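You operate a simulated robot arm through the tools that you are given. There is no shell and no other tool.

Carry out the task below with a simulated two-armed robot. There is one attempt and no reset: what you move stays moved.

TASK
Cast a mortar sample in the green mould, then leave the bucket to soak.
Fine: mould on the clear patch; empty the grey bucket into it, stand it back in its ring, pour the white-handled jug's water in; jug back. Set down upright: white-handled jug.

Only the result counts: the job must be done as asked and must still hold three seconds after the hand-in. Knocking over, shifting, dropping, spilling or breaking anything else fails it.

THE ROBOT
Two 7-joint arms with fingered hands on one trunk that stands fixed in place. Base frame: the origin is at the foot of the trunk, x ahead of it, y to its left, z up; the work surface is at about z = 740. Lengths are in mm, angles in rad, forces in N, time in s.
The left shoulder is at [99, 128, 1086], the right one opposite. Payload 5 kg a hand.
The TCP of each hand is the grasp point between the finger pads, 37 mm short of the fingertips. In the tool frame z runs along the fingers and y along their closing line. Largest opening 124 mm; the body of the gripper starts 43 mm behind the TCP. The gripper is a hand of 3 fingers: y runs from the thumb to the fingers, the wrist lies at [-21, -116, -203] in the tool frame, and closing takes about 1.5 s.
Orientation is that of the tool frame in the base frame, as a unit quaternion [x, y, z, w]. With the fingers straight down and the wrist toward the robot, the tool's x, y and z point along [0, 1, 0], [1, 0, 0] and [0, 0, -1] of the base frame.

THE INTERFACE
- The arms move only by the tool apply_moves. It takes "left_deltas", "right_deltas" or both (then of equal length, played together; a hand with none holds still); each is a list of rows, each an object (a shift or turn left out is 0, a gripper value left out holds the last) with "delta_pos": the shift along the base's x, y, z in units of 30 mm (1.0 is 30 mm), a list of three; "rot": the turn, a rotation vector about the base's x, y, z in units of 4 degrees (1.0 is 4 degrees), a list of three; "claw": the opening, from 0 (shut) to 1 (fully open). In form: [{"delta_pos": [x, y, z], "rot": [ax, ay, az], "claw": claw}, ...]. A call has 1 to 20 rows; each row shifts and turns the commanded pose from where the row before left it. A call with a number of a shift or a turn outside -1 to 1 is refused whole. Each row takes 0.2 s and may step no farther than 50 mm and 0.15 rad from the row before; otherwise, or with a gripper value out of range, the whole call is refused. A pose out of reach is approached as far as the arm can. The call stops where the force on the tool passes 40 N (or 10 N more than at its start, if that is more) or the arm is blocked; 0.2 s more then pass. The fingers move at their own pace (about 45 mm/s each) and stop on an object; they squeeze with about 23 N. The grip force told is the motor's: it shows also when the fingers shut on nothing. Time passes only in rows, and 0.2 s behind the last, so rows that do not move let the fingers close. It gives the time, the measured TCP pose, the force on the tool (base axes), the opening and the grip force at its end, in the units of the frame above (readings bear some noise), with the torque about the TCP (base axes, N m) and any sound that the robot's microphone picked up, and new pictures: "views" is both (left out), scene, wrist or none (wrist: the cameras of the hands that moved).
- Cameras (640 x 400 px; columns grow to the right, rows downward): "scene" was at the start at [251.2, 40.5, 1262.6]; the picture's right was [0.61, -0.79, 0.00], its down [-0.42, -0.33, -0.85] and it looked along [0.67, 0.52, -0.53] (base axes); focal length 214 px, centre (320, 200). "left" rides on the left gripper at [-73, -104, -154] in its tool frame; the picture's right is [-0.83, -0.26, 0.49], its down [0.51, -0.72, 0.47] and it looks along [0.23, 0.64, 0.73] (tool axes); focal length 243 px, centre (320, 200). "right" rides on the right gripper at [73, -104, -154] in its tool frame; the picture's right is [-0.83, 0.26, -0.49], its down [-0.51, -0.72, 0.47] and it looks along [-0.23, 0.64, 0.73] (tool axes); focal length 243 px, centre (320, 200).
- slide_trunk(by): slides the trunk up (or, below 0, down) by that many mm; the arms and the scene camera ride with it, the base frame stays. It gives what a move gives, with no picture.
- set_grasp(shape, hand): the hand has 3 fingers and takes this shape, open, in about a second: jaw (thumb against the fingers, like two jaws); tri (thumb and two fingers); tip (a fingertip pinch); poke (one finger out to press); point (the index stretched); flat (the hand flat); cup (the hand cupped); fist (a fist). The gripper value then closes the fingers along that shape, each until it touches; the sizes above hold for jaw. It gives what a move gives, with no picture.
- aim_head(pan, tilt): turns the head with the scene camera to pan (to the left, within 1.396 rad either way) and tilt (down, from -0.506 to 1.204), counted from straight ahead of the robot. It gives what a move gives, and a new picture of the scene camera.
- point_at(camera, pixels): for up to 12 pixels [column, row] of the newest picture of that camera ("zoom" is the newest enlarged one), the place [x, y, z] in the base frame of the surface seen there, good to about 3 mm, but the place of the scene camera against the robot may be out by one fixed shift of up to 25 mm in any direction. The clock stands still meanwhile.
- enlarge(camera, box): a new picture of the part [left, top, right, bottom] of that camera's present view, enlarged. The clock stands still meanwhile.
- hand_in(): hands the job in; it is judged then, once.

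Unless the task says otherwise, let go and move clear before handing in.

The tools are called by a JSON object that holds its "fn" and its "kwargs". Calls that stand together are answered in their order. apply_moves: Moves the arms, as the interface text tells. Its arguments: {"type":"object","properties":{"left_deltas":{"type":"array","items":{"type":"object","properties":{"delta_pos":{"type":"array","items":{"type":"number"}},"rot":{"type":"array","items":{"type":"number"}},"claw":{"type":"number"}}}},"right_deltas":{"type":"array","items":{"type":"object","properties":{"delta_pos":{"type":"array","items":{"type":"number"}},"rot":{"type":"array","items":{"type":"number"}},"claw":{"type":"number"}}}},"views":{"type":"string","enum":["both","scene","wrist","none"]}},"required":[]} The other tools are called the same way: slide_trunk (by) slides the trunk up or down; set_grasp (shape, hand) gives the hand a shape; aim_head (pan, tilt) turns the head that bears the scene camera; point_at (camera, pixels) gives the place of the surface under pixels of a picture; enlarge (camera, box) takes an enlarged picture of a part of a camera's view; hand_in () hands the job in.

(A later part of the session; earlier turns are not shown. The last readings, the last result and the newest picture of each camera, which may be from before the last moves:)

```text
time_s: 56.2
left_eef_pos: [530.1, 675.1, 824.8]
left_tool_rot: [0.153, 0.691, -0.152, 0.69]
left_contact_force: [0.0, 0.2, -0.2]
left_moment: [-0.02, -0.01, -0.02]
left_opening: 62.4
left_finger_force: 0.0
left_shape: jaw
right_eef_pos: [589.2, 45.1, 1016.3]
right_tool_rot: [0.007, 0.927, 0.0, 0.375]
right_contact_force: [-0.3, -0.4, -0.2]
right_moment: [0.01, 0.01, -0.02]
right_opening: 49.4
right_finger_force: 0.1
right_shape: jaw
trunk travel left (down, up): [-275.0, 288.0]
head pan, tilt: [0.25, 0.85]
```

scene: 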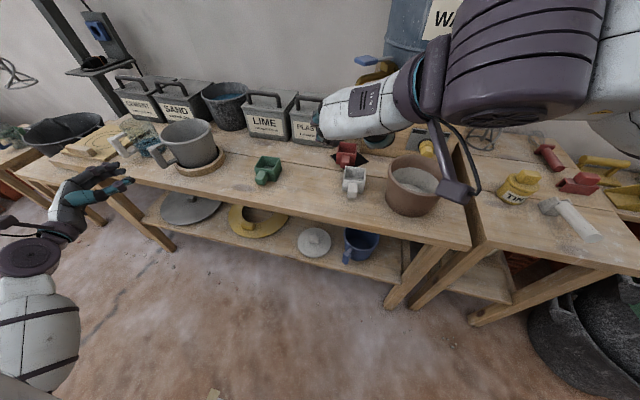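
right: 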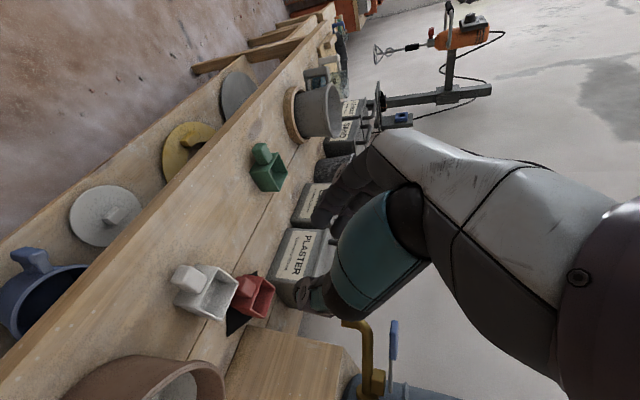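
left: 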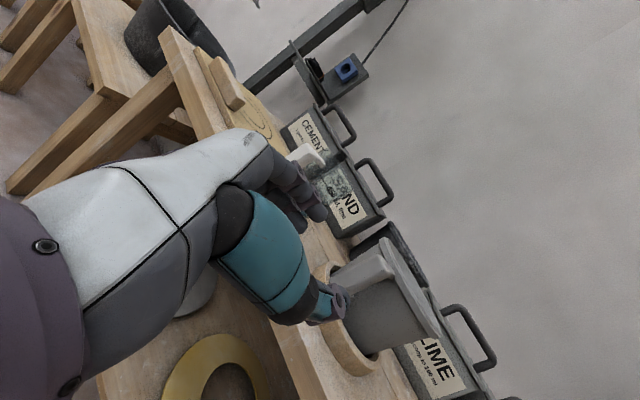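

Pose is right: tool z=(0.907,−0.421,0), TCP (530,675,825). I'll enlarge the left view and measure the handle from here to refine the approach.

{"fn": "enlarge", "kwargs": {"camera": "left", "box": [270, 180, 430, 380]}}

{"fn": "point_at", "kwargs": {"camera": "left", "pixels": [[348, 268], [340, 272], [360, 262], [375, 255], [345, 280], [370, 300], [352, 262], [385, 245]]}}

```text
2.00 times, centred on (350, 280) of left
```

zoom: 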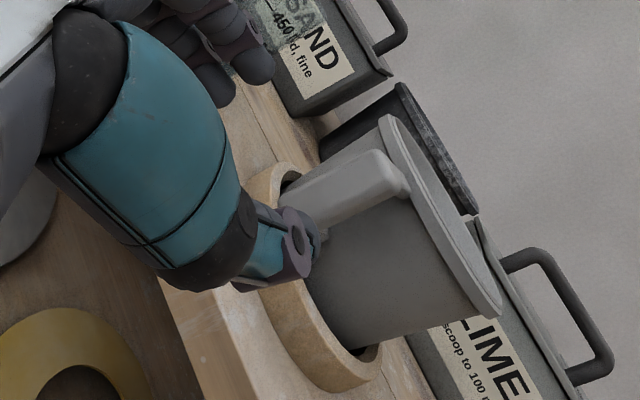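

```text
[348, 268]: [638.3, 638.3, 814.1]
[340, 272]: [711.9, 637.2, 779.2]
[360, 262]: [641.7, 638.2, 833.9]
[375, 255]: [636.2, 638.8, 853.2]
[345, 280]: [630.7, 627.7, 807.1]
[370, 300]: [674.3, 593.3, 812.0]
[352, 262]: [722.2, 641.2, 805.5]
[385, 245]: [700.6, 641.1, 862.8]
```

The handle's left face is at tangential +12 mm and its outer face at radius 118 mm, centred on the approach axis. Advancing 117 mm along the tool axis so the bar sits between the pads.

{"fn": "apply_moves", "kwargs": {"left_deltas": [{"delta_pos": [0.442, -0.206, -0.01]}, {"delta_pos": [0.442, -0.206, -0.01]}, {"delta_pos": [0.442, -0.206, -0.01]}, {"delta_pos": [0.442, -0.206, -0.01]}, {"delta_pos": [0.442, -0.206, -0.01]}, {"delta_pos": [0.442, -0.206, -0.01]}, {"delta_pos": [0.442, -0.206, -0.01]}, {"delta_pos": [0.442, -0.206, -0.01]}, {"delta_pos": [0, 0, 0]}], "views": "both"}}

{"fn": "enlarge", "kwargs": {"camera": "left", "box": [230, 150, 430, 350]}}

{"fn": "enlarge", "kwargs": {"camera": "scene", "box": [90, 100, 250, 200]}}

```text
time_s: 58.2
left_eef_pos: [636.2, 625.4, 820.9]
left_tool_rot: [0.154, 0.692, -0.153, 0.689]
left_contact_force: [-1.6, -0.7, 0.3]
left_moment: [0.02, 0.01, -0.01]
left_opening: 62.4
left_finger_force: 0.2
left_shape: jaw
right_eef_pos: [589.3, 45.4, 1018.1]
right_tool_rot: [0.007, 0.926, -0.001, 0.377]
right_contact_force: [-0.4, 0.1, -0.2]
right_moment: [0.0, 0.0, 0.0]
right_opening: 49.4
right_finger_force: 0.0
right_shape: jaw
trunk travel left (down, up): [-275.0, 288.0]
head pan, tilt: [0.25, 0.85]
```

scene: 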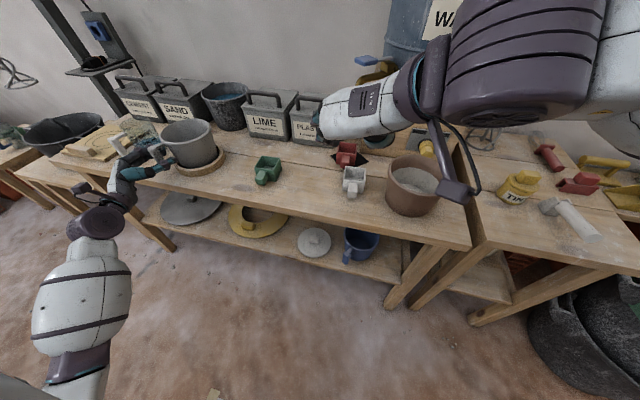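
left: 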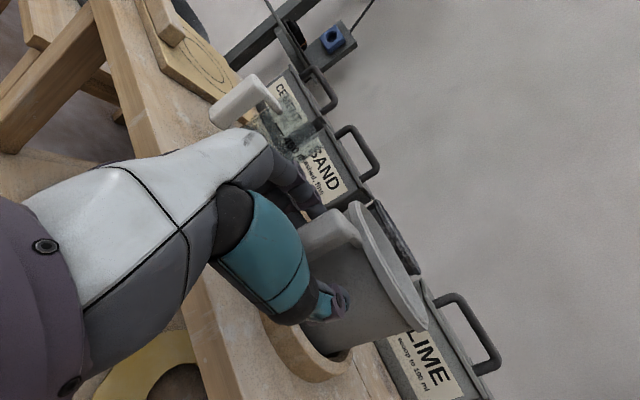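

```text
2.00 times, centred on (330, 250) of left
```

zoom: 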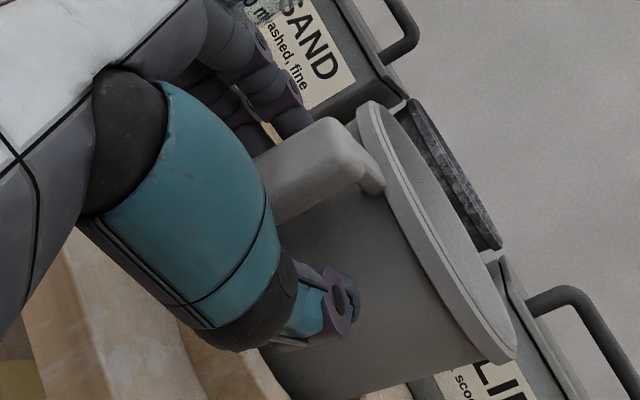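

```text
4.00 times, centred on (170, 150) of scene
```

zoom: 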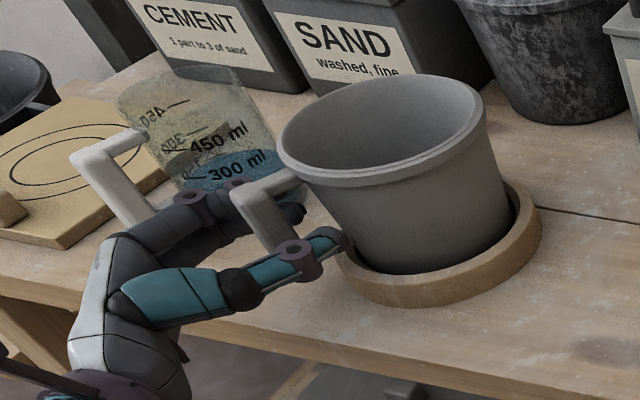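

Fingers straddle the handle: thumb on the near side, fingers on the far side, clear of the jug. Closing the left hand.

{"fn": "apply_moves", "kwargs": {"left_deltas": [{"claw": 0.0}, {"claw": 0.0}, {"claw": 0.0}, {"claw": 0.0}, {"claw": 0.0}, {"claw": 0.0}, {"claw": 0.0}, {"claw": 0.0}], "views": "wrist"}}

{"fn": "enlarge", "kwargs": {"camera": "scene", "box": [90, 100, 250, 200]}}

```text
time_s: 60.0
left_eef_pos: [637.1, 626.5, 822.1]
left_tool_rot: [0.153, 0.692, -0.153, 0.689]
left_contact_force: [2.3, -2.3, 0.0]
left_moment: [-0.09, 0.03, -0.08]
left_opening: 14.1
left_finger_force: 22.6
left_shape: jaw
right_eef_pos: [588.7, 44.4, 1016.9]
right_tool_rot: [0.007, 0.927, 0.001, 0.375]
right_contact_force: [0.3, 0.2, -0.1]
right_moment: [0.0, -0.01, 0.0]
right_opening: 49.1
right_finger_force: 0.0
right_shape: jaw
trunk travel left (down, up): [-275.0, 288.0]
head pan, tilt: [0.25, 0.85]
```

left: 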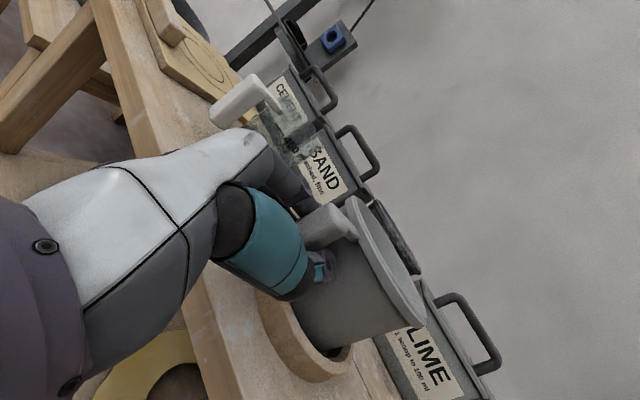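

```text
4.00 times, centred on (170, 150) of scene
```

zoom: 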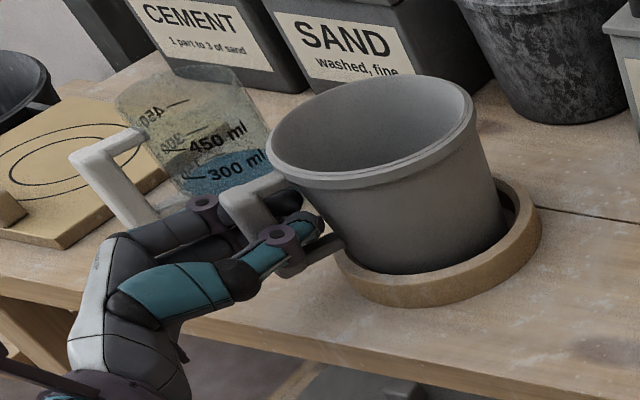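

Grip force 22.6 N; the fingers wrapped the bar and the bucket shifted a few millimetres within its ring. I'll lift slowly by 45 mm and check that the bucket stays level.

{"fn": "apply_moves", "kwargs": {"left_deltas": [{"delta_pos": [0, 0, 0.15]}, {"delta_pos": [0, 0, 0.15]}, {"delta_pos": [0, 0, 0.2]}, {"delta_pos": [0, 0, 0.25]}, {"delta_pos": [0, 0, 0.25]}, {"delta_pos": [0, 0, 0.25]}, {"delta_pos": [0, 0, 0.25]}, {"delta_pos": [0, 0, 0]}], "views": "both"}}

{"fn": "enlarge", "kwargs": {"camera": "scene", "box": [90, 90, 250, 190]}}

```text
time_s: 61.8
left_eef_pos: [636.7, 626.9, 866.0]
left_tool_rot: [0.153, 0.692, -0.153, 0.689]
left_contact_force: [0.4, -0.2, -1.6]
left_moment: [-0.01, 0.09, 0.01]
left_opening: 13.6
left_finger_force: 22.8
left_shape: jaw
right_eef_pos: [588.3, 45.0, 1016.5]
right_tool_rot: [0.007, 0.927, 0.0, 0.374]
right_contact_force: [0.4, -0.1, -0.5]
right_moment: [-0.02, -0.05, -0.01]
right_opening: 49.5
right_finger_force: 0.2
right_shape: jaw
trunk travel left (down, up): [-275.0, 288.0]
head pan, tilt: [0.25, 0.85]
```

scene: 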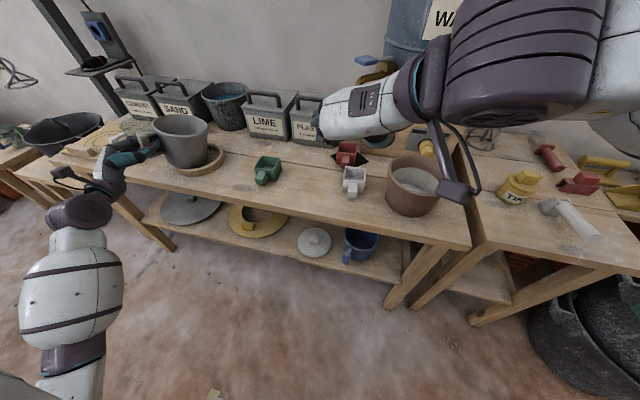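
left: 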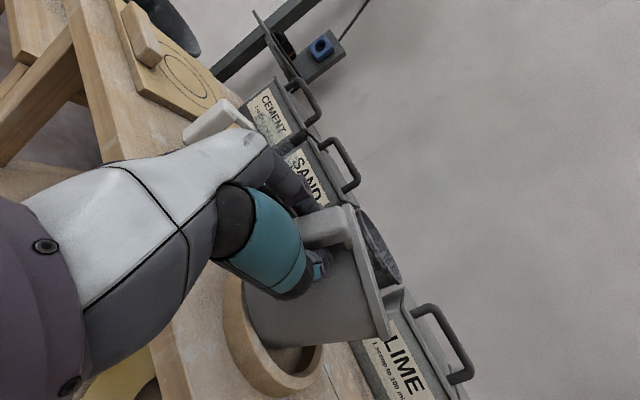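

```text
4.00 times, centred on (170, 140) of scene
```

zoom: 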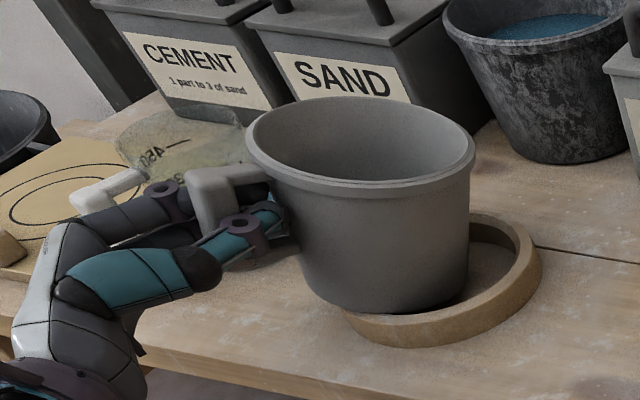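

The bucket is up, level, and its weight reads only ≈1.6 N. Before pouring I'll measure the mould's exact position with the right camera.

{"fn": "enlarge", "kwargs": {"camera": "right", "box": [230, 60, 390, 210]}}

```text
2.67 times, centred on (310, 135) of right
```

zoom: 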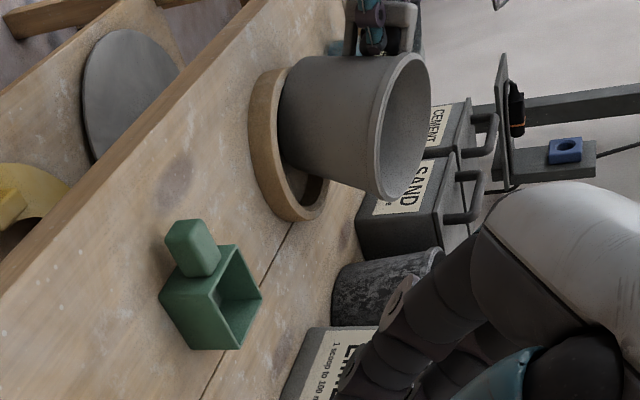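

{"fn": "point_at", "kwargs": {"camera": "zoom", "pixels": [[240, 348], [261, 297], [236, 246], [209, 300], [215, 265], [195, 225], [235, 300], [375, 175], [430, 95], [405, 55], [395, 200], [380, 120]]}}

```text
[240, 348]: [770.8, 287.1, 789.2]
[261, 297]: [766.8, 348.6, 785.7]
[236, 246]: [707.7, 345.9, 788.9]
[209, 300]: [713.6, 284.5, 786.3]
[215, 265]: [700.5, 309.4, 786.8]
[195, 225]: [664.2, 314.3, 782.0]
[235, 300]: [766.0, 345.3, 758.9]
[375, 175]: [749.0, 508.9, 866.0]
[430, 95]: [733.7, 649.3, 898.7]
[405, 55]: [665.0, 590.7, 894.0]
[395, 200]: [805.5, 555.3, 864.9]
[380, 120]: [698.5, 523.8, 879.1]
```

The mould's box centre is at (740,316), top z≈789. The bucket hangs about 12° forward-tilted in the grip, lip ≈183 mm ahead of the TCP. I'll lift straight up to z≈1010 first and measure the bins' fronts.

{"fn": "apply_moves", "kwargs": {"left_deltas": [{"delta_pos": [0, 0, 0.6]}, {"delta_pos": [0, 0, 0.7]}, {"delta_pos": [0, 0, 0.7]}, {"delta_pos": [0, 0, 0.7]}, {"delta_pos": [0, 0, 0.7]}, {"delta_pos": [0, 0, 0.7]}, {"delta_pos": [0, 0, 0.7]}, {"delta_pos": [0, 0, 0]}], "views": "both"}}

{"fn": "enlarge", "kwargs": {"camera": "right", "box": [230, 0, 430, 200]}}

```text
time_s: 63.6
left_eef_pos: [636.4, 626.5, 1011.2]
left_tool_rot: [0.154, 0.691, -0.153, 0.689]
left_contact_force: [-0.3, 0.4, -2.9]
left_moment: [0.04, 0.19, 0.01]
left_opening: 14.0
left_finger_force: 22.9
left_shape: jaw
right_eef_pos: [588.8, 44.7, 1016.3]
right_tool_rot: [0.007, 0.927, -0.001, 0.375]
right_contact_force: [0.1, -0.6, 0.1]
right_moment: [0.0, -0.01, 0.0]
right_opening: 49.7
right_finger_force: 0.0
right_shape: jaw
trunk travel left (down, up): [-275.0, 288.0]
head pan, tilt: [0.25, 0.85]
```

scene: 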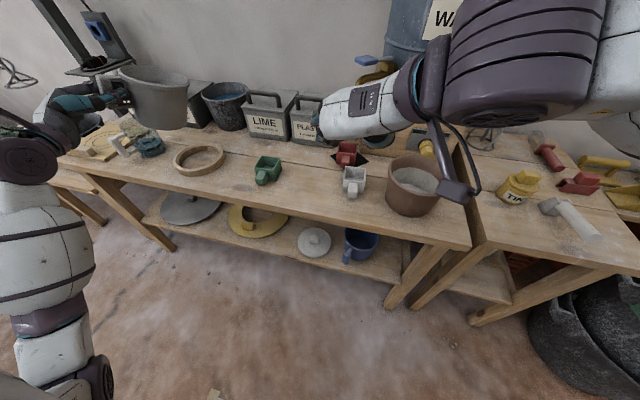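
left: 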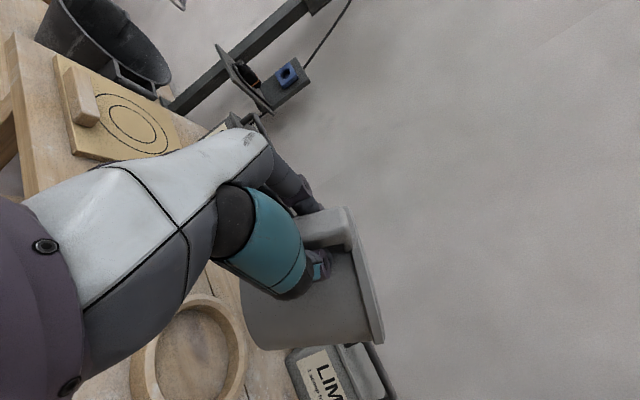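

```text
2.00 times, centred on (330, 100) of right
```

zoom: 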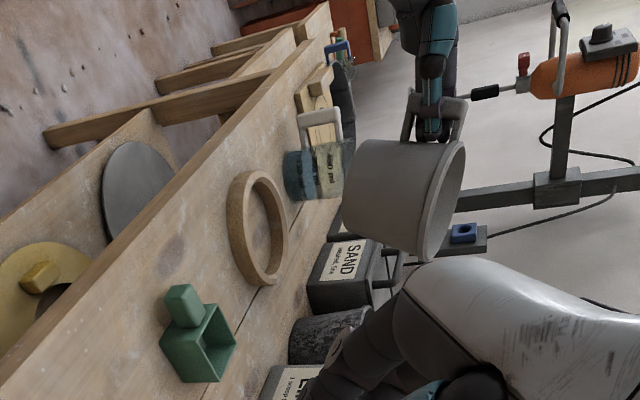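

The ring is now fully visible at zoom (258,228). I'll measure its circle (for the return), the bin fronts, and the bucket's rim.

{"fn": "point_at", "kwargs": {"camera": "zoom", "pixels": [[250, 175], [235, 215], [283, 220], [262, 283], [240, 262], [275, 185], [262, 225], [345, 275], [310, 340], [462, 150], [420, 258], [405, 150]]}}

```text
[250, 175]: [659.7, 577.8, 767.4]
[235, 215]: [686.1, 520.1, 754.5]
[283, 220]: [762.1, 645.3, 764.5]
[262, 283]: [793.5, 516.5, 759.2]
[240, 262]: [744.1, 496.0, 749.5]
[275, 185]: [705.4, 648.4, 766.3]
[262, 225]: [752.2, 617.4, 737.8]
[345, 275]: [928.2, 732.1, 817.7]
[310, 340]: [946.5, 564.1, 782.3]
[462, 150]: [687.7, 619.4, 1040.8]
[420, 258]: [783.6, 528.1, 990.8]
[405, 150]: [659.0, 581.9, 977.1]
```

Ring centre ≈(739,578), outer radius ≈82, resting on the bench at z≈738. Now I'll carry the bucket right while yawing it to −66°, stopping short of the mould at height.

{"fn": "apply_moves", "kwargs": {"left_deltas": [{"delta_pos": [0.129, -0.526, 0], "rot": [0, 0, -0.5]}, {"delta_pos": [0.129, -0.526, 0], "rot": [0, 0, -1]}, {"delta_pos": [0.129, -0.526, 0], "rot": [0, 0, -1]}, {"delta_pos": [0.129, -0.526, 0], "rot": [0, 0, -1]}, {"delta_pos": [0.129, -0.526, 0], "rot": [0, 0, -1]}, {"delta_pos": [0.129, -0.526, 0], "rot": [0, 0, -1]}, {"delta_pos": [0.129, -0.526, 0], "rot": [0, 0, -1]}, {"delta_pos": [0.129, -0.526, 0], "rot": [0, 0, -1]}, {"delta_pos": [0.129, -0.526, 0], "rot": [0, 0, -1]}, {"delta_pos": [0.129, -0.526, 0], "rot": [0, 0, -1]}, {"delta_pos": [0.129, -0.526, 0], "rot": [0, 0, -0.75]}, {"delta_pos": [0, 0, 0]}], "views": "both"}}

{"fn": "enlarge", "kwargs": {"camera": "right", "box": [190, 0, 510, 200]}}

```text
time_s: 66.2
left_eef_pos: [679.5, 451.7, 1011.5]
left_tool_rot: [0.386, 0.593, -0.385, 0.592]
left_contact_force: [0.4, 0.6, -3.1]
left_moment: [0.16, 0.11, -0.01]
left_opening: 14.3
left_finger_force: 23.1
left_shape: jaw
right_eef_pos: [588.7, 44.6, 1017.1]
right_tool_rot: [0.007, 0.927, 0.0, 0.375]
right_contact_force: [-0.9, -0.4, -0.6]
right_moment: [-0.02, 0.0, 0.0]
right_opening: 49.4
right_finger_force: 0.0
right_shape: jaw
trunk travel left (down, up): [-275.0, 288.0]
head pan, tilt: [0.25, 0.85]
```

scene: 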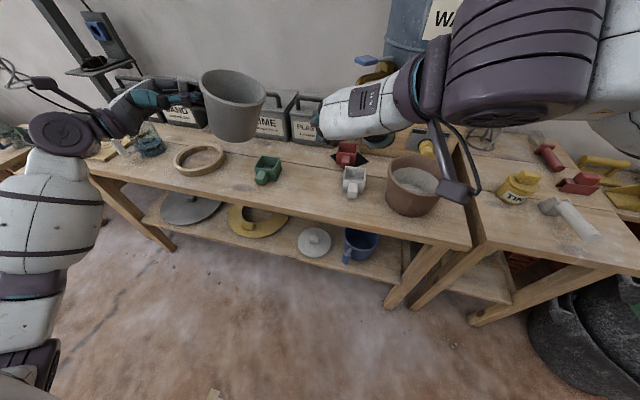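
left: 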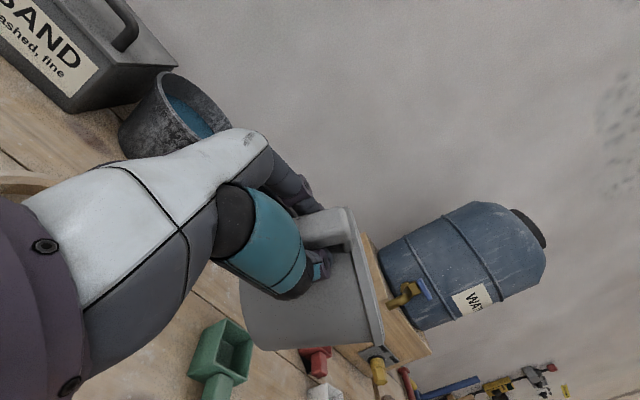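

```text
2.00 times, centred on (350, 100) of right
```

zoom: 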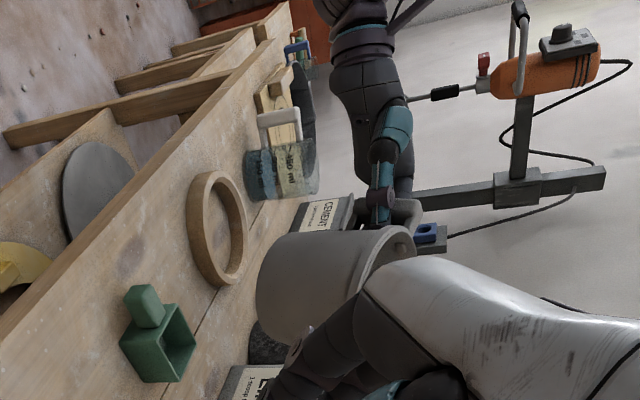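

The bucket is at (680,452,1011) pointing at yaw −66°. I'll aim the head at the mould and tilt the bucket forward by 60° (not enough to spill) while moving its lip toward the mould, still 60 mm high.

{"fn": "aim_head", "kwargs": {"pan": 0.5, "tilt": 0.62}}

{"fn": "apply_moves", "kwargs": {"left_deltas": [{"delta_pos": [0.044, -0.1, 0], "rot": [0.4, 0.18, 0]}, {"delta_pos": [0.044, -0.1, 0], "rot": [0.7, 0.31, 0]}, {"delta_pos": [0.044, -0.1, 0], "rot": [0.7, 0.31, 0]}, {"delta_pos": [0.044, -0.1, 0], "rot": [0.7, 0.31, 0]}, {"delta_pos": [0.044, -0.1, 0], "rot": [0.7, 0.31, 0]}, {"delta_pos": [0.044, -0.1, 0], "rot": [0.7, 0.31, 0]}, {"delta_pos": [0.044, -0.1, 0], "rot": [0.7, 0.31, 0]}, {"delta_pos": [0.044, -0.1, 0], "rot": [0.7, 0.31, 0]}, {"delta_pos": [0.044, -0.1, 0], "rot": [0.7, 0.31, 0]}, {"delta_pos": [0.044, -0.1, 0], "rot": [0.7, 0.31, 0]}, {"delta_pos": [0, 0, 0]}], "views": "both"}}

{"fn": "enlarge", "kwargs": {"camera": "scene", "box": [220, 60, 420, 220]}}

```text
time_s: 67.0
left_eef_pos: [680.1, 451.0, 1009.8]
left_tool_rot: [0.387, 0.594, -0.384, 0.592]
left_contact_force: [0.1, 0.2, -2.2]
left_moment: [0.16, 0.11, 0.01]
left_opening: 14.1
left_finger_force: 22.8
left_shape: jaw
right_eef_pos: [588.3, 45.0, 1017.2]
right_tool_rot: [0.008, 0.927, -0.001, 0.375]
right_contact_force: [-0.1, 0.2, -0.3]
right_moment: [0.04, 0.01, -0.05]
right_opening: 48.8
right_finger_force: 0.1
right_shape: jaw
trunk travel left (down, up): [-275.0, 288.0]
head pan, tilt: [0.499, 0.62]
```

scene: 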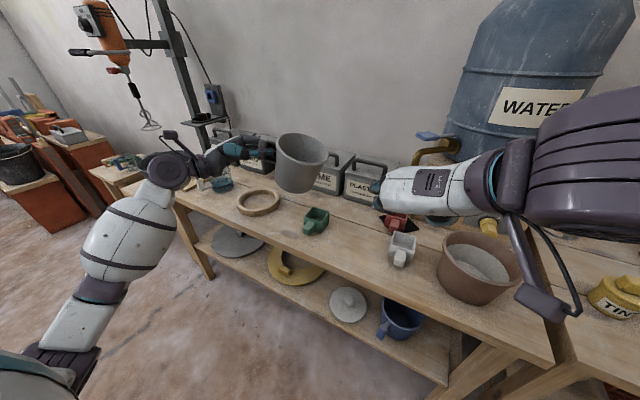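

```text
time_s: 69.4
left_eef_pos: [693.5, 423.7, 1011.0]
left_tool_rot: [0.47, 0.725, -0.274, 0.423]
left_contact_force: [0.0, 0.2, -3.1]
left_moment: [0.12, 0.06, -0.02]
left_opening: 13.9
left_finger_force: 23.2
left_shape: jaw
right_eef_pos: [588.3, 46.0, 1016.4]
right_tool_rot: [0.007, 0.927, 0.0, 0.375]
right_contact_force: [0.7, -0.5, 0.2]
right_moment: [0.02, -0.03, 0.0]
right_opening: 49.3
right_finger_force: 0.0
right_shape: jaw
trunk travel left (down, up): [-275.0, 288.0]
head pan, tilt: [0.499, 0.62]
```

scene: 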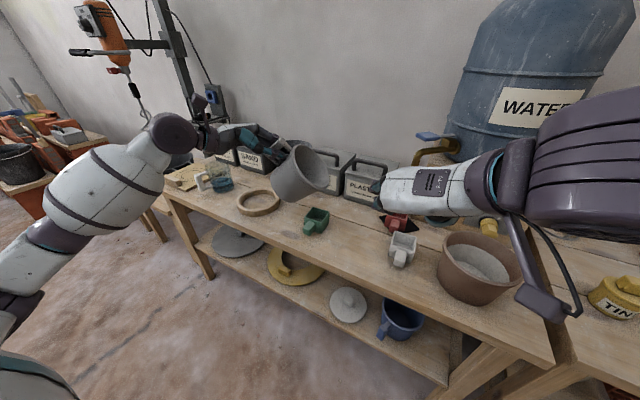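
left: 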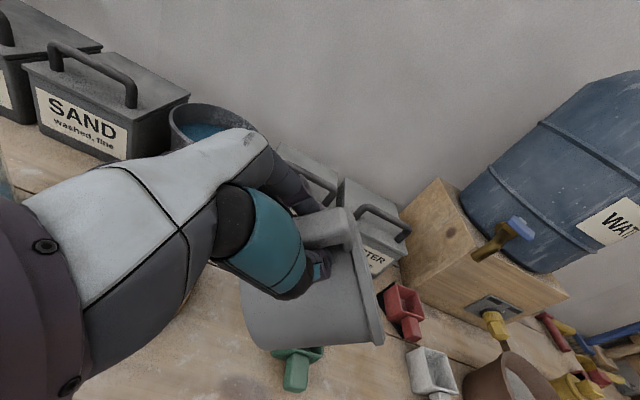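

```text
2.50 times, centred on (320, 140) of scene
```

zoom: 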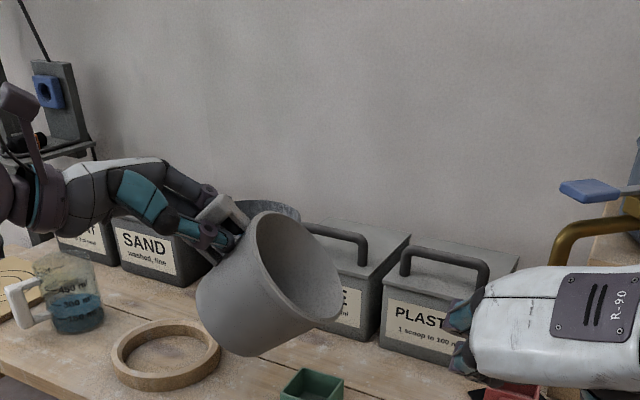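

Stable at 29.5° tilt; the bucket hasn't slipped in the grip. I'll tilt to ≈55° while lowering so the lip is just above the mould's near side, then check its position.

{"fn": "apply_moves", "kwargs": {"left_deltas": [{"delta_pos": [0.003, -0.02, -0.204], "rot": [0.73, 0.326, 0]}, {"delta_pos": [0.003, -0.02, -0.204], "rot": [0.73, 0.326, 0]}, {"delta_pos": [0.003, -0.02, -0.204], "rot": [0.73, 0.326, 0]}, {"delta_pos": [0.003, -0.02, -0.204], "rot": [0.73, 0.326, 0]}, {"delta_pos": [0.003, -0.02, -0.204], "rot": [0.73, 0.326, 0]}, {"delta_pos": [0.003, -0.02, -0.204], "rot": [0.73, 0.326, 0]}, {"delta_pos": [0.003, -0.02, -0.204], "rot": [0.73, 0.326, 0]}, {"delta_pos": [0.003, -0.02, -0.204], "rot": [0.73, 0.326, 0]}, {"delta_pos": [0, 0, 0]}], "views": "both"}}

{"fn": "enlarge", "kwargs": {"camera": "scene", "box": [250, 120, 390, 250]}}

{"fn": "enlarge", "kwargs": {"camera": "right", "box": [220, 80, 380, 200]}}

```text
time_s: 71.4
left_eef_pos: [693.0, 417.5, 961.5]
left_tool_rot: [0.521, 0.799, -0.164, 0.252]
left_contact_force: [-0.7, 0.1, -2.4]
left_moment: [0.0, 0.03, 0.02]
left_opening: 13.6
left_finger_force: 23.1
left_shape: jaw
right_eef_pos: [588.3, 44.7, 1018.1]
right_tool_rot: [0.007, 0.928, 0.0, 0.374]
right_contact_force: [0.3, -1.1, -0.3]
right_moment: [0.02, -0.01, 0.03]
right_opening: 49.5
right_finger_force: 0.1
right_shape: jaw
trunk travel left (down, up): [-275.0, 288.0]
head pan, tilt: [0.499, 0.62]
```

scene: 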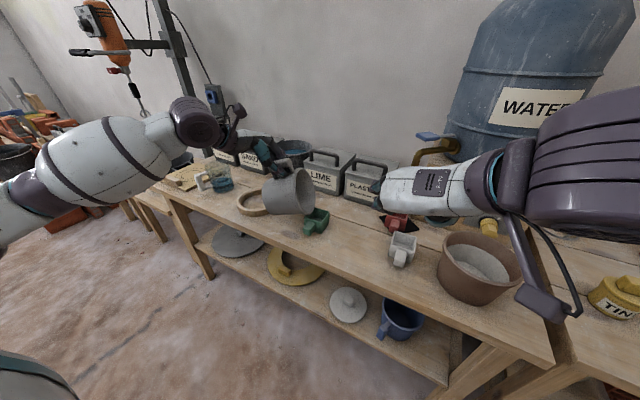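
left: 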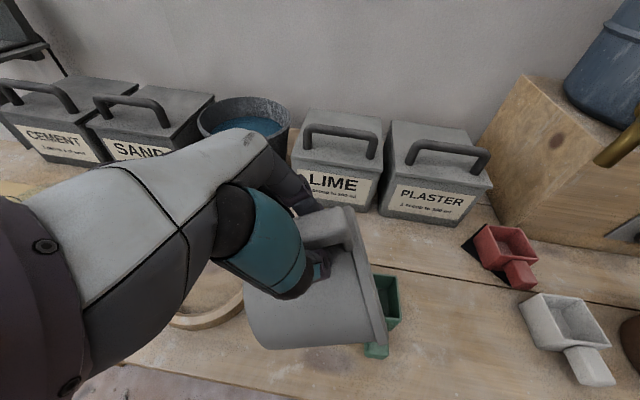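

```text
3.08 times, centred on (320, 185) of scene
```

zoom: 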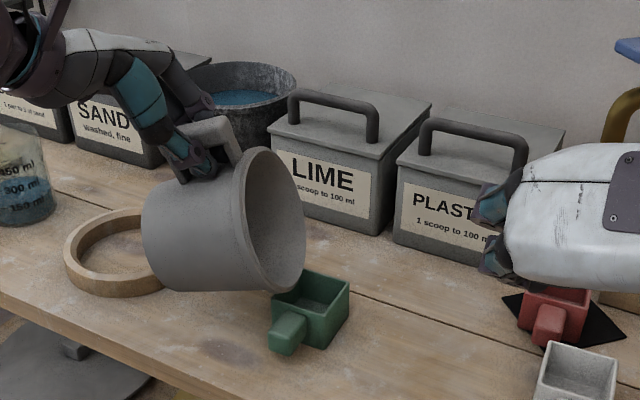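

```text
3.33 times, centred on (300, 140) of right
```

zoom: 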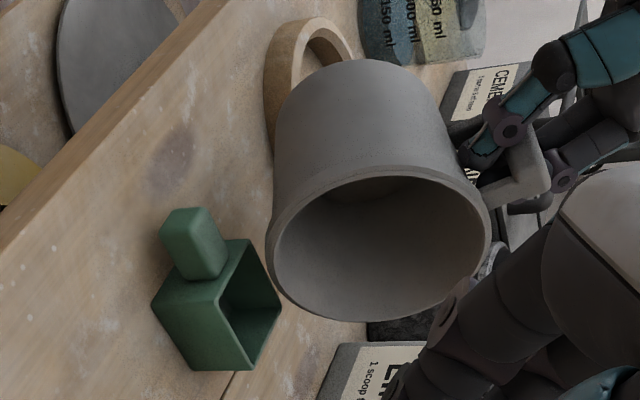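

The bucket rim shows in the right zoom with its lowest edge near (272,250), beside the mould at (225,300). I'll measure the lip points in base coordinates.

{"fn": "point_at", "kwargs": {"camera": "zoom", "pixels": [[269, 250], [274, 220], [279, 285], [310, 190], [320, 318], [380, 168], [400, 318], [470, 200], [485, 260], [320, 250], [380, 220], [430, 240]]}}

```text
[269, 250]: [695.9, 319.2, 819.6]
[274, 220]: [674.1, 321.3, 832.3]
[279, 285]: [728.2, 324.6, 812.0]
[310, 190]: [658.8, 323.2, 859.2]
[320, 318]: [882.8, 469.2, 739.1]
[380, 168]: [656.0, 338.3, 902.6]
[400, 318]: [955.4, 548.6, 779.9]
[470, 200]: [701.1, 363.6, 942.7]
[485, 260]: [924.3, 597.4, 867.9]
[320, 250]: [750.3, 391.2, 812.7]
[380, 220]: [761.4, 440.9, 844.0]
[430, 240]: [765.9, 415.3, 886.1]
```

The lowest lip point is at about (728,324,811), just over the mould's opening (x 713–766, y 289–344). I'll now tilt slowly about the lip by 15°, nudging it 5 mm toward the mould centre.

{"fn": "apply_moves", "kwargs": {"left_deltas": [{"delta_pos": [0.074, -0.129, 0.069], "rot": [0.342, 0.153, 0]}, {"delta_pos": [0.074, -0.129, 0.069], "rot": [0.342, 0.153, 0]}, {"delta_pos": [0.074, -0.129, 0.069], "rot": [0.342, 0.153, 0]}, {"delta_pos": [0.074, -0.129, 0.069], "rot": [0.342, 0.153, 0]}, {"delta_pos": [0.074, -0.129, 0.069], "rot": [0.342, 0.153, 0]}, {"delta_pos": [0.074, -0.129, 0.069], "rot": [0.342, 0.153, 0]}, {"delta_pos": [0.074, -0.129, 0.069], "rot": [0.342, 0.153, 0]}, {"delta_pos": [0.074, -0.129, 0.069], "rot": [0.342, 0.153, 0]}, {"delta_pos": [0.074, -0.129, 0.069], "rot": [0.342, 0.153, 0]}, {"delta_pos": [0.074, -0.129, 0.069], "rot": [0.342, 0.153, 0]}], "views": "both"}}

{"fn": "enlarge", "kwargs": {"camera": "scene", "box": [250, 120, 390, 250]}}

{"fn": "enlarge", "kwargs": {"camera": "right", "box": [220, 80, 380, 200]}}

```text
time_s: 73.6
left_eef_pos: [715.7, 377.5, 982.7]
left_tool_rot: [0.537, 0.826, -0.094, 0.145]
left_contact_force: [1.0, 0.1, -3.4]
left_moment: [-0.02, -0.02, -0.02]
left_opening: 13.7
left_finger_force: 22.4
left_shape: jaw
right_eef_pos: [589.4, 44.5, 1016.8]
right_tool_rot: [0.008, 0.927, 0.0, 0.375]
right_contact_force: [0.8, 0.2, 0.4]
right_moment: [0.02, 0.0, -0.01]
right_opening: 49.4
right_finger_force: 0.0
right_shape: jaw
trunk travel left (down, up): [-275.0, 288.0]
head pan, tilt: [0.499, 0.62]
```

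scene: 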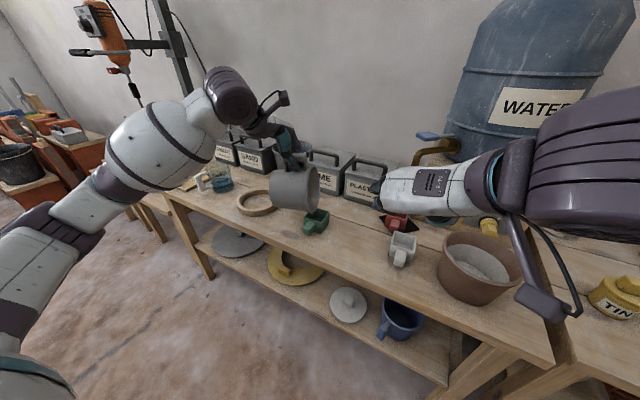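
left: 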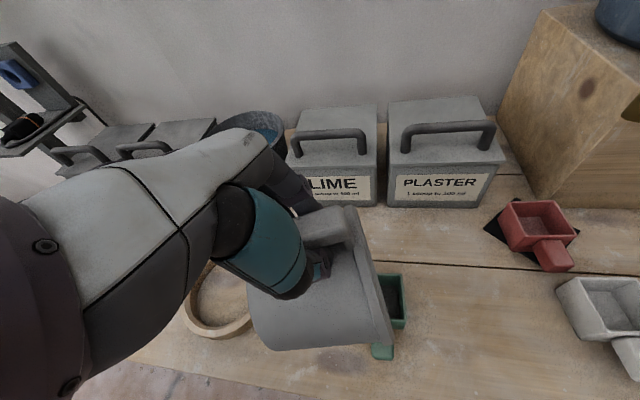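

```text
3.08 times, centred on (320, 185) of scene
```

zoom: 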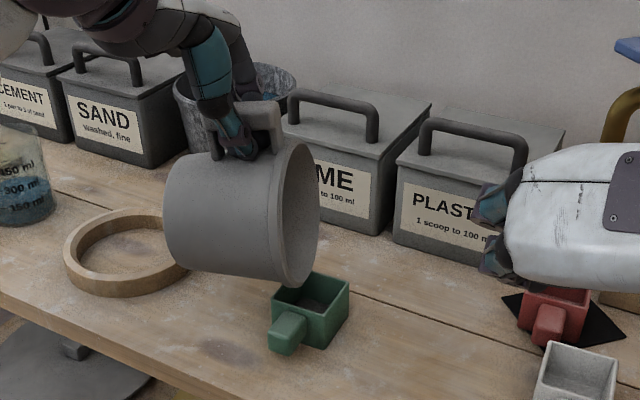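

```text
3.33 times, centred on (300, 140) of right
```

zoom: 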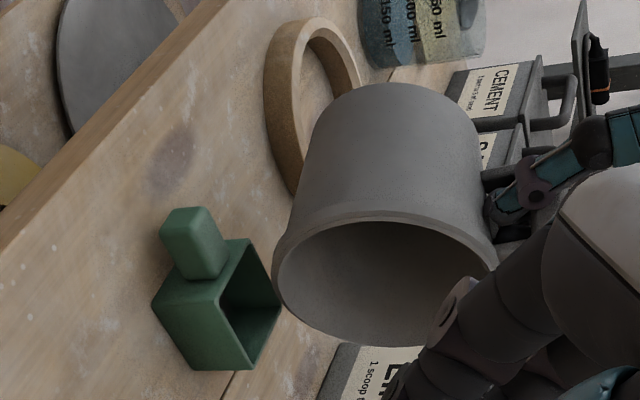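

The lip is above the mould in both views and nothing has come out yet. Checking the lip position once more.

{"fn": "point_at", "kwargs": {"camera": "zoom", "pixels": [[277, 270], [279, 290], [285, 245], [290, 310], [310, 225], [360, 214], [330, 270], [400, 270]]}}

```text
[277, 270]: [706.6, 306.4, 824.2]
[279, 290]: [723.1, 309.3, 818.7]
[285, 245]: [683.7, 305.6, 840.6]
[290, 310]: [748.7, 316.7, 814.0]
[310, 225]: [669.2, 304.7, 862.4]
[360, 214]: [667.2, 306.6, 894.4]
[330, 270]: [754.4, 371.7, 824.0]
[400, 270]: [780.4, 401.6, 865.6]
```

The lowest lip point is ≈(745,316,814), right at the mould's centre. Continuing the tilt by another 15°, shifting the lip back ~7 mm to allow for the stream's forward throw.

{"fn": "apply_moves", "kwargs": {"left_deltas": [{"delta_pos": [0.049, -0.118, 0.023], "rot": [0.342, 0.153, 0]}, {"delta_pos": [0.049, -0.118, 0.023], "rot": [0.342, 0.153, 0]}, {"delta_pos": [0.049, -0.118, 0.023], "rot": [0.342, 0.153, 0]}, {"delta_pos": [0.049, -0.118, 0.023], "rot": [0.342, 0.153, 0]}, {"delta_pos": [0.049, -0.118, 0.023], "rot": [0.342, 0.153, 0]}, {"delta_pos": [0.049, -0.118, 0.023], "rot": [0.342, 0.153, 0]}, {"delta_pos": [0.049, -0.118, 0.023], "rot": [0.342, 0.153, 0]}, {"delta_pos": [0.049, -0.118, 0.023], "rot": [0.342, 0.153, 0]}, {"delta_pos": [0.049, -0.118, 0.023], "rot": [0.342, 0.153, 0]}, {"delta_pos": [0.049, -0.118, 0.023], "rot": [0.342, 0.153, 0]}], "views": "both"}}

{"fn": "enlarge", "kwargs": {"camera": "scene", "box": [250, 120, 390, 250]}}

{"fn": "enlarge", "kwargs": {"camera": "right", "box": [220, 80, 380, 200]}}

```text
time_s: 75.8
left_eef_pos: [731.0, 342.2, 989.3]
left_tool_rot: [0.545, 0.838, -0.023, 0.036]
left_contact_force: [0.7, 0.0, -2.8]
left_moment: [-0.11, 0.0, 0.02]
left_opening: 13.8
left_finger_force: 22.8
left_shape: jaw
right_eef_pos: [588.1, 45.8, 1016.7]
right_tool_rot: [0.007, 0.927, 0.0, 0.375]
right_contact_force: [0.1, 0.9, -0.3]
right_moment: [-0.03, 0.03, -0.01]
right_opening: 49.2
right_finger_force: 0.0
right_shape: jaw
trunk travel left (down, up): [-275.0, 288.0]
head pan, tilt: [0.499, 0.62]
```

scene: 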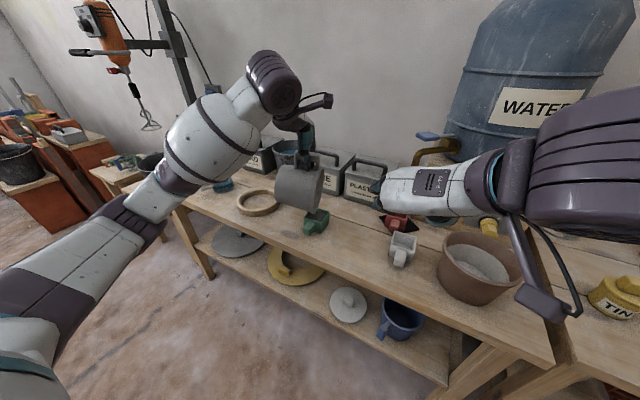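
left: 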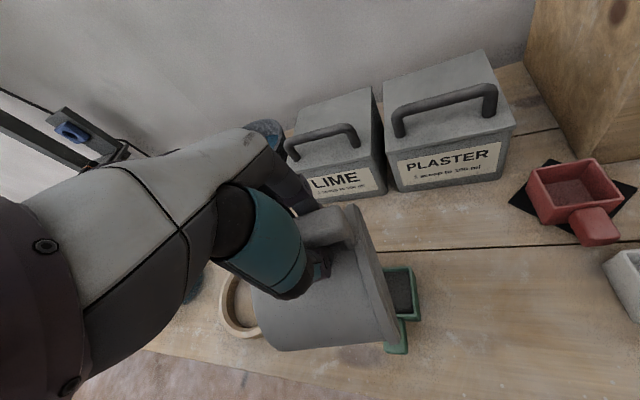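

```text
3.08 times, centred on (320, 185) of scene
```

zoom: 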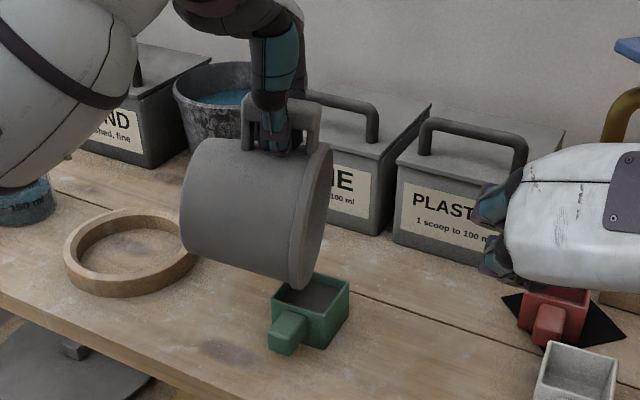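

```text
3.33 times, centred on (300, 140) of right
```

zoom: 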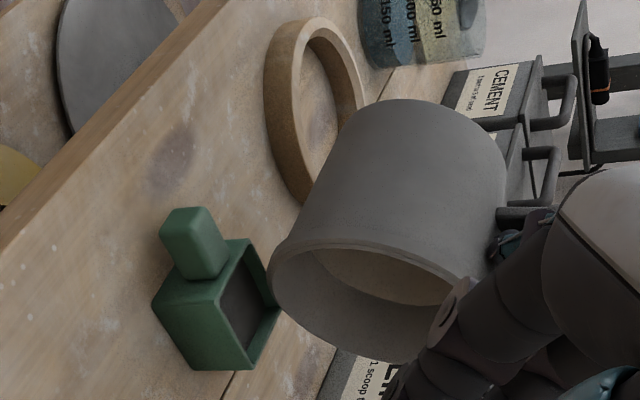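

The mould now holds dark mortar (scene zoom (310,300)) and the bucket's inner bottom looks bare. I'll tilt another 20° about the lip to empty it fully.

{"fn": "apply_moves", "kwargs": {"left_deltas": [{"delta_pos": [0.07, -0.157, -0.015], "rot": [0.38, 0.17, 0]}, {"delta_pos": [0.07, -0.157, -0.015], "rot": [0.38, 0.17, 0]}, {"delta_pos": [0.07, -0.157, -0.015], "rot": [0.38, 0.17, 0]}, {"delta_pos": [0.07, -0.157, -0.015], "rot": [0.38, 0.17, 0]}, {"delta_pos": [0.07, -0.157, -0.015], "rot": [0.38, 0.17, 0]}, {"delta_pos": [0.07, -0.157, -0.015], "rot": [0.38, 0.17, 0]}, {"delta_pos": [0.07, -0.157, -0.015], "rot": [0.38, 0.17, 0]}, {"delta_pos": [0.07, -0.157, -0.015], "rot": [0.38, 0.17, 0]}, {"delta_pos": [0.07, -0.157, -0.015], "rot": [0.38, 0.17, 0]}, {"delta_pos": [0.07, -0.157, -0.015], "rot": [0.38, 0.17, 0]}, {"delta_pos": [0.07, -0.157, -0.015], "rot": [0.38, 0.17, 0]}, {"delta_pos": [0.07, -0.157, -0.015], "rot": [0.38, 0.17, 0]}], "views": "both"}}

{"fn": "enlarge", "kwargs": {"camera": "scene", "box": [250, 120, 390, 250]}}

{"fn": "enlarge", "kwargs": {"camera": "right", "box": [220, 80, 380, 200]}}

{"fn": "enlarge", "kwargs": {"camera": "left", "box": [320, 220, 480, 380]}}

```text
time_s: 78.4
left_eef_pos: [755.3, 287.5, 983.9]
left_tool_rot: [0.541, 0.831, 0.071, -0.111]
left_contact_force: [-0.1, 0.1, -3.3]
left_moment: [-0.11, -0.03, 0.0]
left_opening: 13.6
left_finger_force: 22.7
left_shape: jaw
right_eef_pos: [589.4, 45.6, 1016.5]
right_tool_rot: [0.007, 0.927, -0.001, 0.375]
right_contact_force: [-0.5, 0.5, 0.2]
right_moment: [0.0, 0.01, 0.02]
right_opening: 49.4
right_finger_force: 0.1
right_shape: jaw
trunk travel left (down, up): [-275.0, 288.0]
head pan, tilt: [0.499, 0.62]
```

scene: 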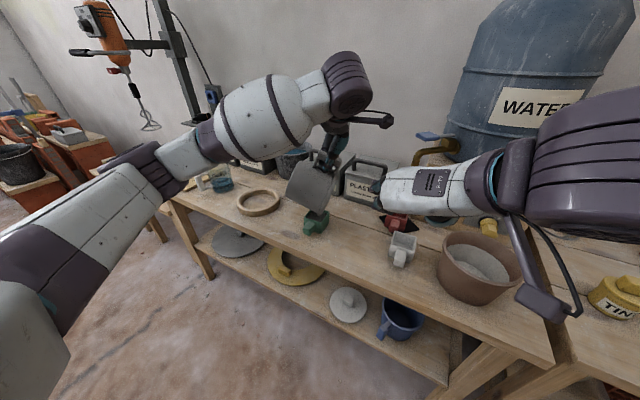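
left: 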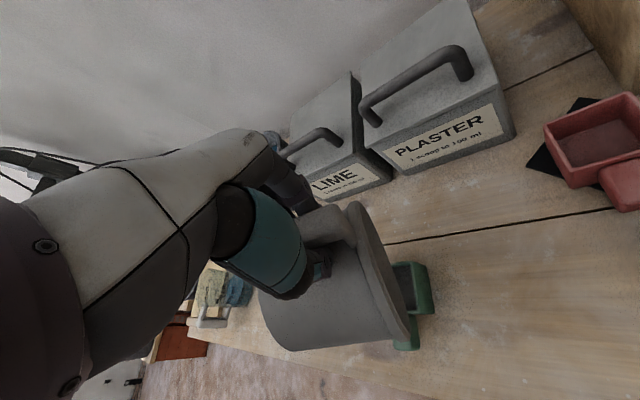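

```text
3.08 times, centred on (320, 185) of scene
```

zoom: 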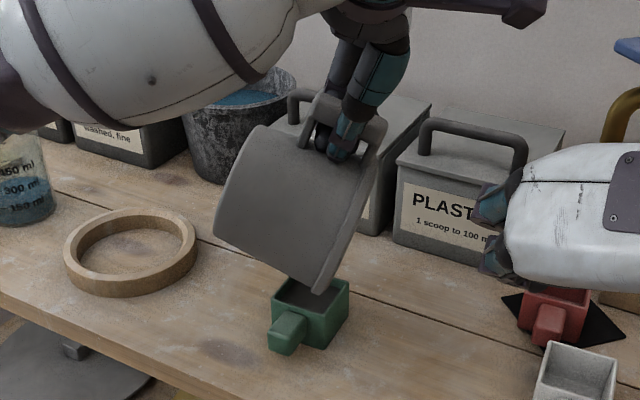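

```text
3.33 times, centred on (300, 140) of right
```

zoom: 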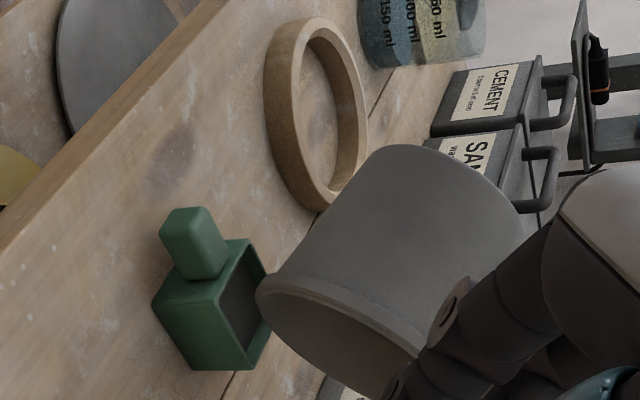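

```text
2.50 times, centred on (400, 300) of left
```

zoom: 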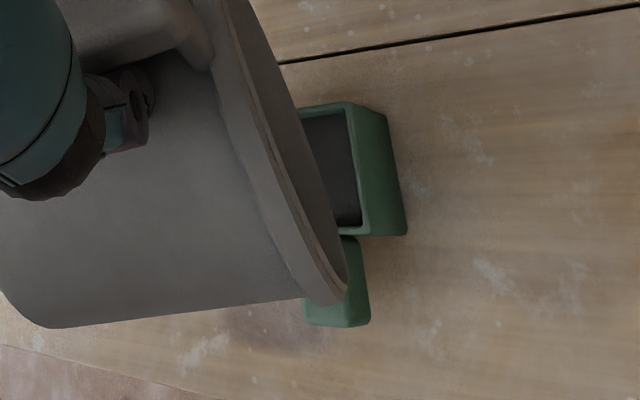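

The lip stays right over the mould and the mortar lies inside it with nothing on the bench. I'll hold a second, tilt 8° further and hold again to drain.

{"fn": "apply_moves", "kwargs": {"left_deltas": [{"delta_pos": [0, 0, 0]}, {"delta_pos": [0, 0, 0]}, {"delta_pos": [0.07, -0.157, -0.045], "rot": [0.38, 0.17, 0]}, {"delta_pos": [0.07, -0.157, -0.045], "rot": [0.38, 0.17, 0]}, {"delta_pos": [0.07, -0.157, -0.045], "rot": [0.38, 0.17, 0]}, {"delta_pos": [0.07, -0.157, -0.045], "rot": [0.38, 0.17, 0]}, {"delta_pos": [0.07, -0.157, -0.045], "rot": [0.38, 0.17, 0]}, {"delta_pos": [0, 0, 0]}, {"delta_pos": [0, 0, 0]}, {"delta_pos": [0, 0, 0]}, {"delta_pos": [0, 0, 0]}], "views": "both"}}

{"fn": "enlarge", "kwargs": {"camera": "scene", "box": [250, 120, 390, 250]}}

{"fn": "enlarge", "kwargs": {"camera": "right", "box": [220, 80, 380, 200]}}

```text
time_s: 80.8
left_eef_pos: [766.0, 262.7, 978.0]
left_tool_rot: [0.534, 0.821, 0.11, -0.171]
left_contact_force: [0.1, 0.3, -2.8]
left_moment: [-0.15, -0.07, 0.03]
left_opening: 13.8
left_finger_force: 23.2
left_shape: jaw
right_eef_pos: [589.4, 44.8, 1016.6]
right_tool_rot: [0.007, 0.927, 0.0, 0.374]
right_contact_force: [0.5, 0.1, 0.1]
right_moment: [-0.02, 0.01, 0.01]
right_opening: 49.5
right_finger_force: 0.1
right_shape: jaw
trunk travel left (down, up): [-275.0, 288.0]
head pan, tilt: [0.499, 0.62]
```

scene: 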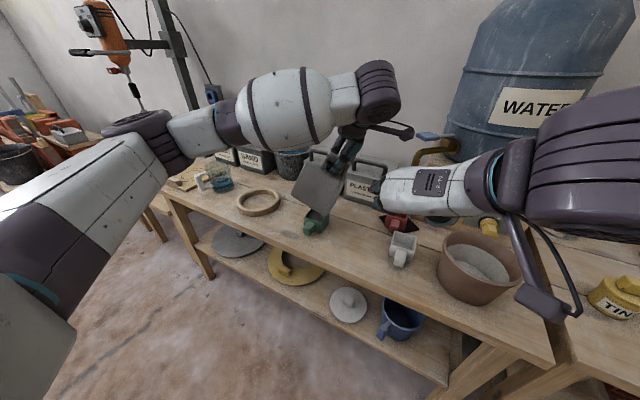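
left: 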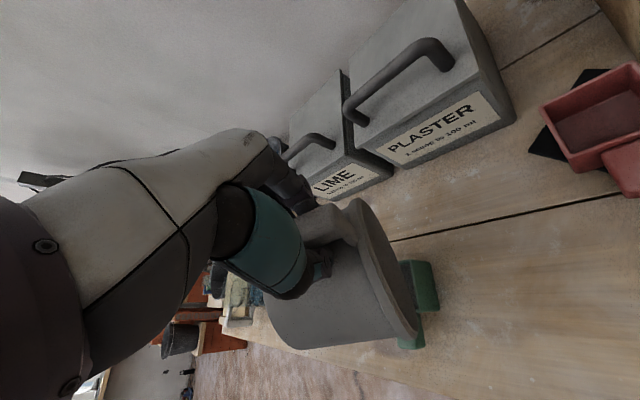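

```text
3.08 times, centred on (320, 185) of scene
```

zoom: 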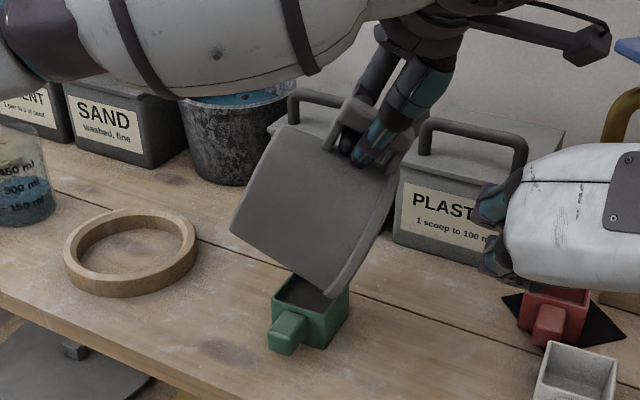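

```text
3.33 times, centred on (300, 140) of right
```

zoom: 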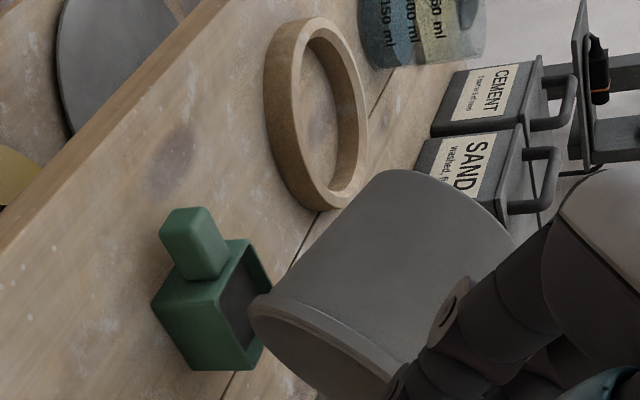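

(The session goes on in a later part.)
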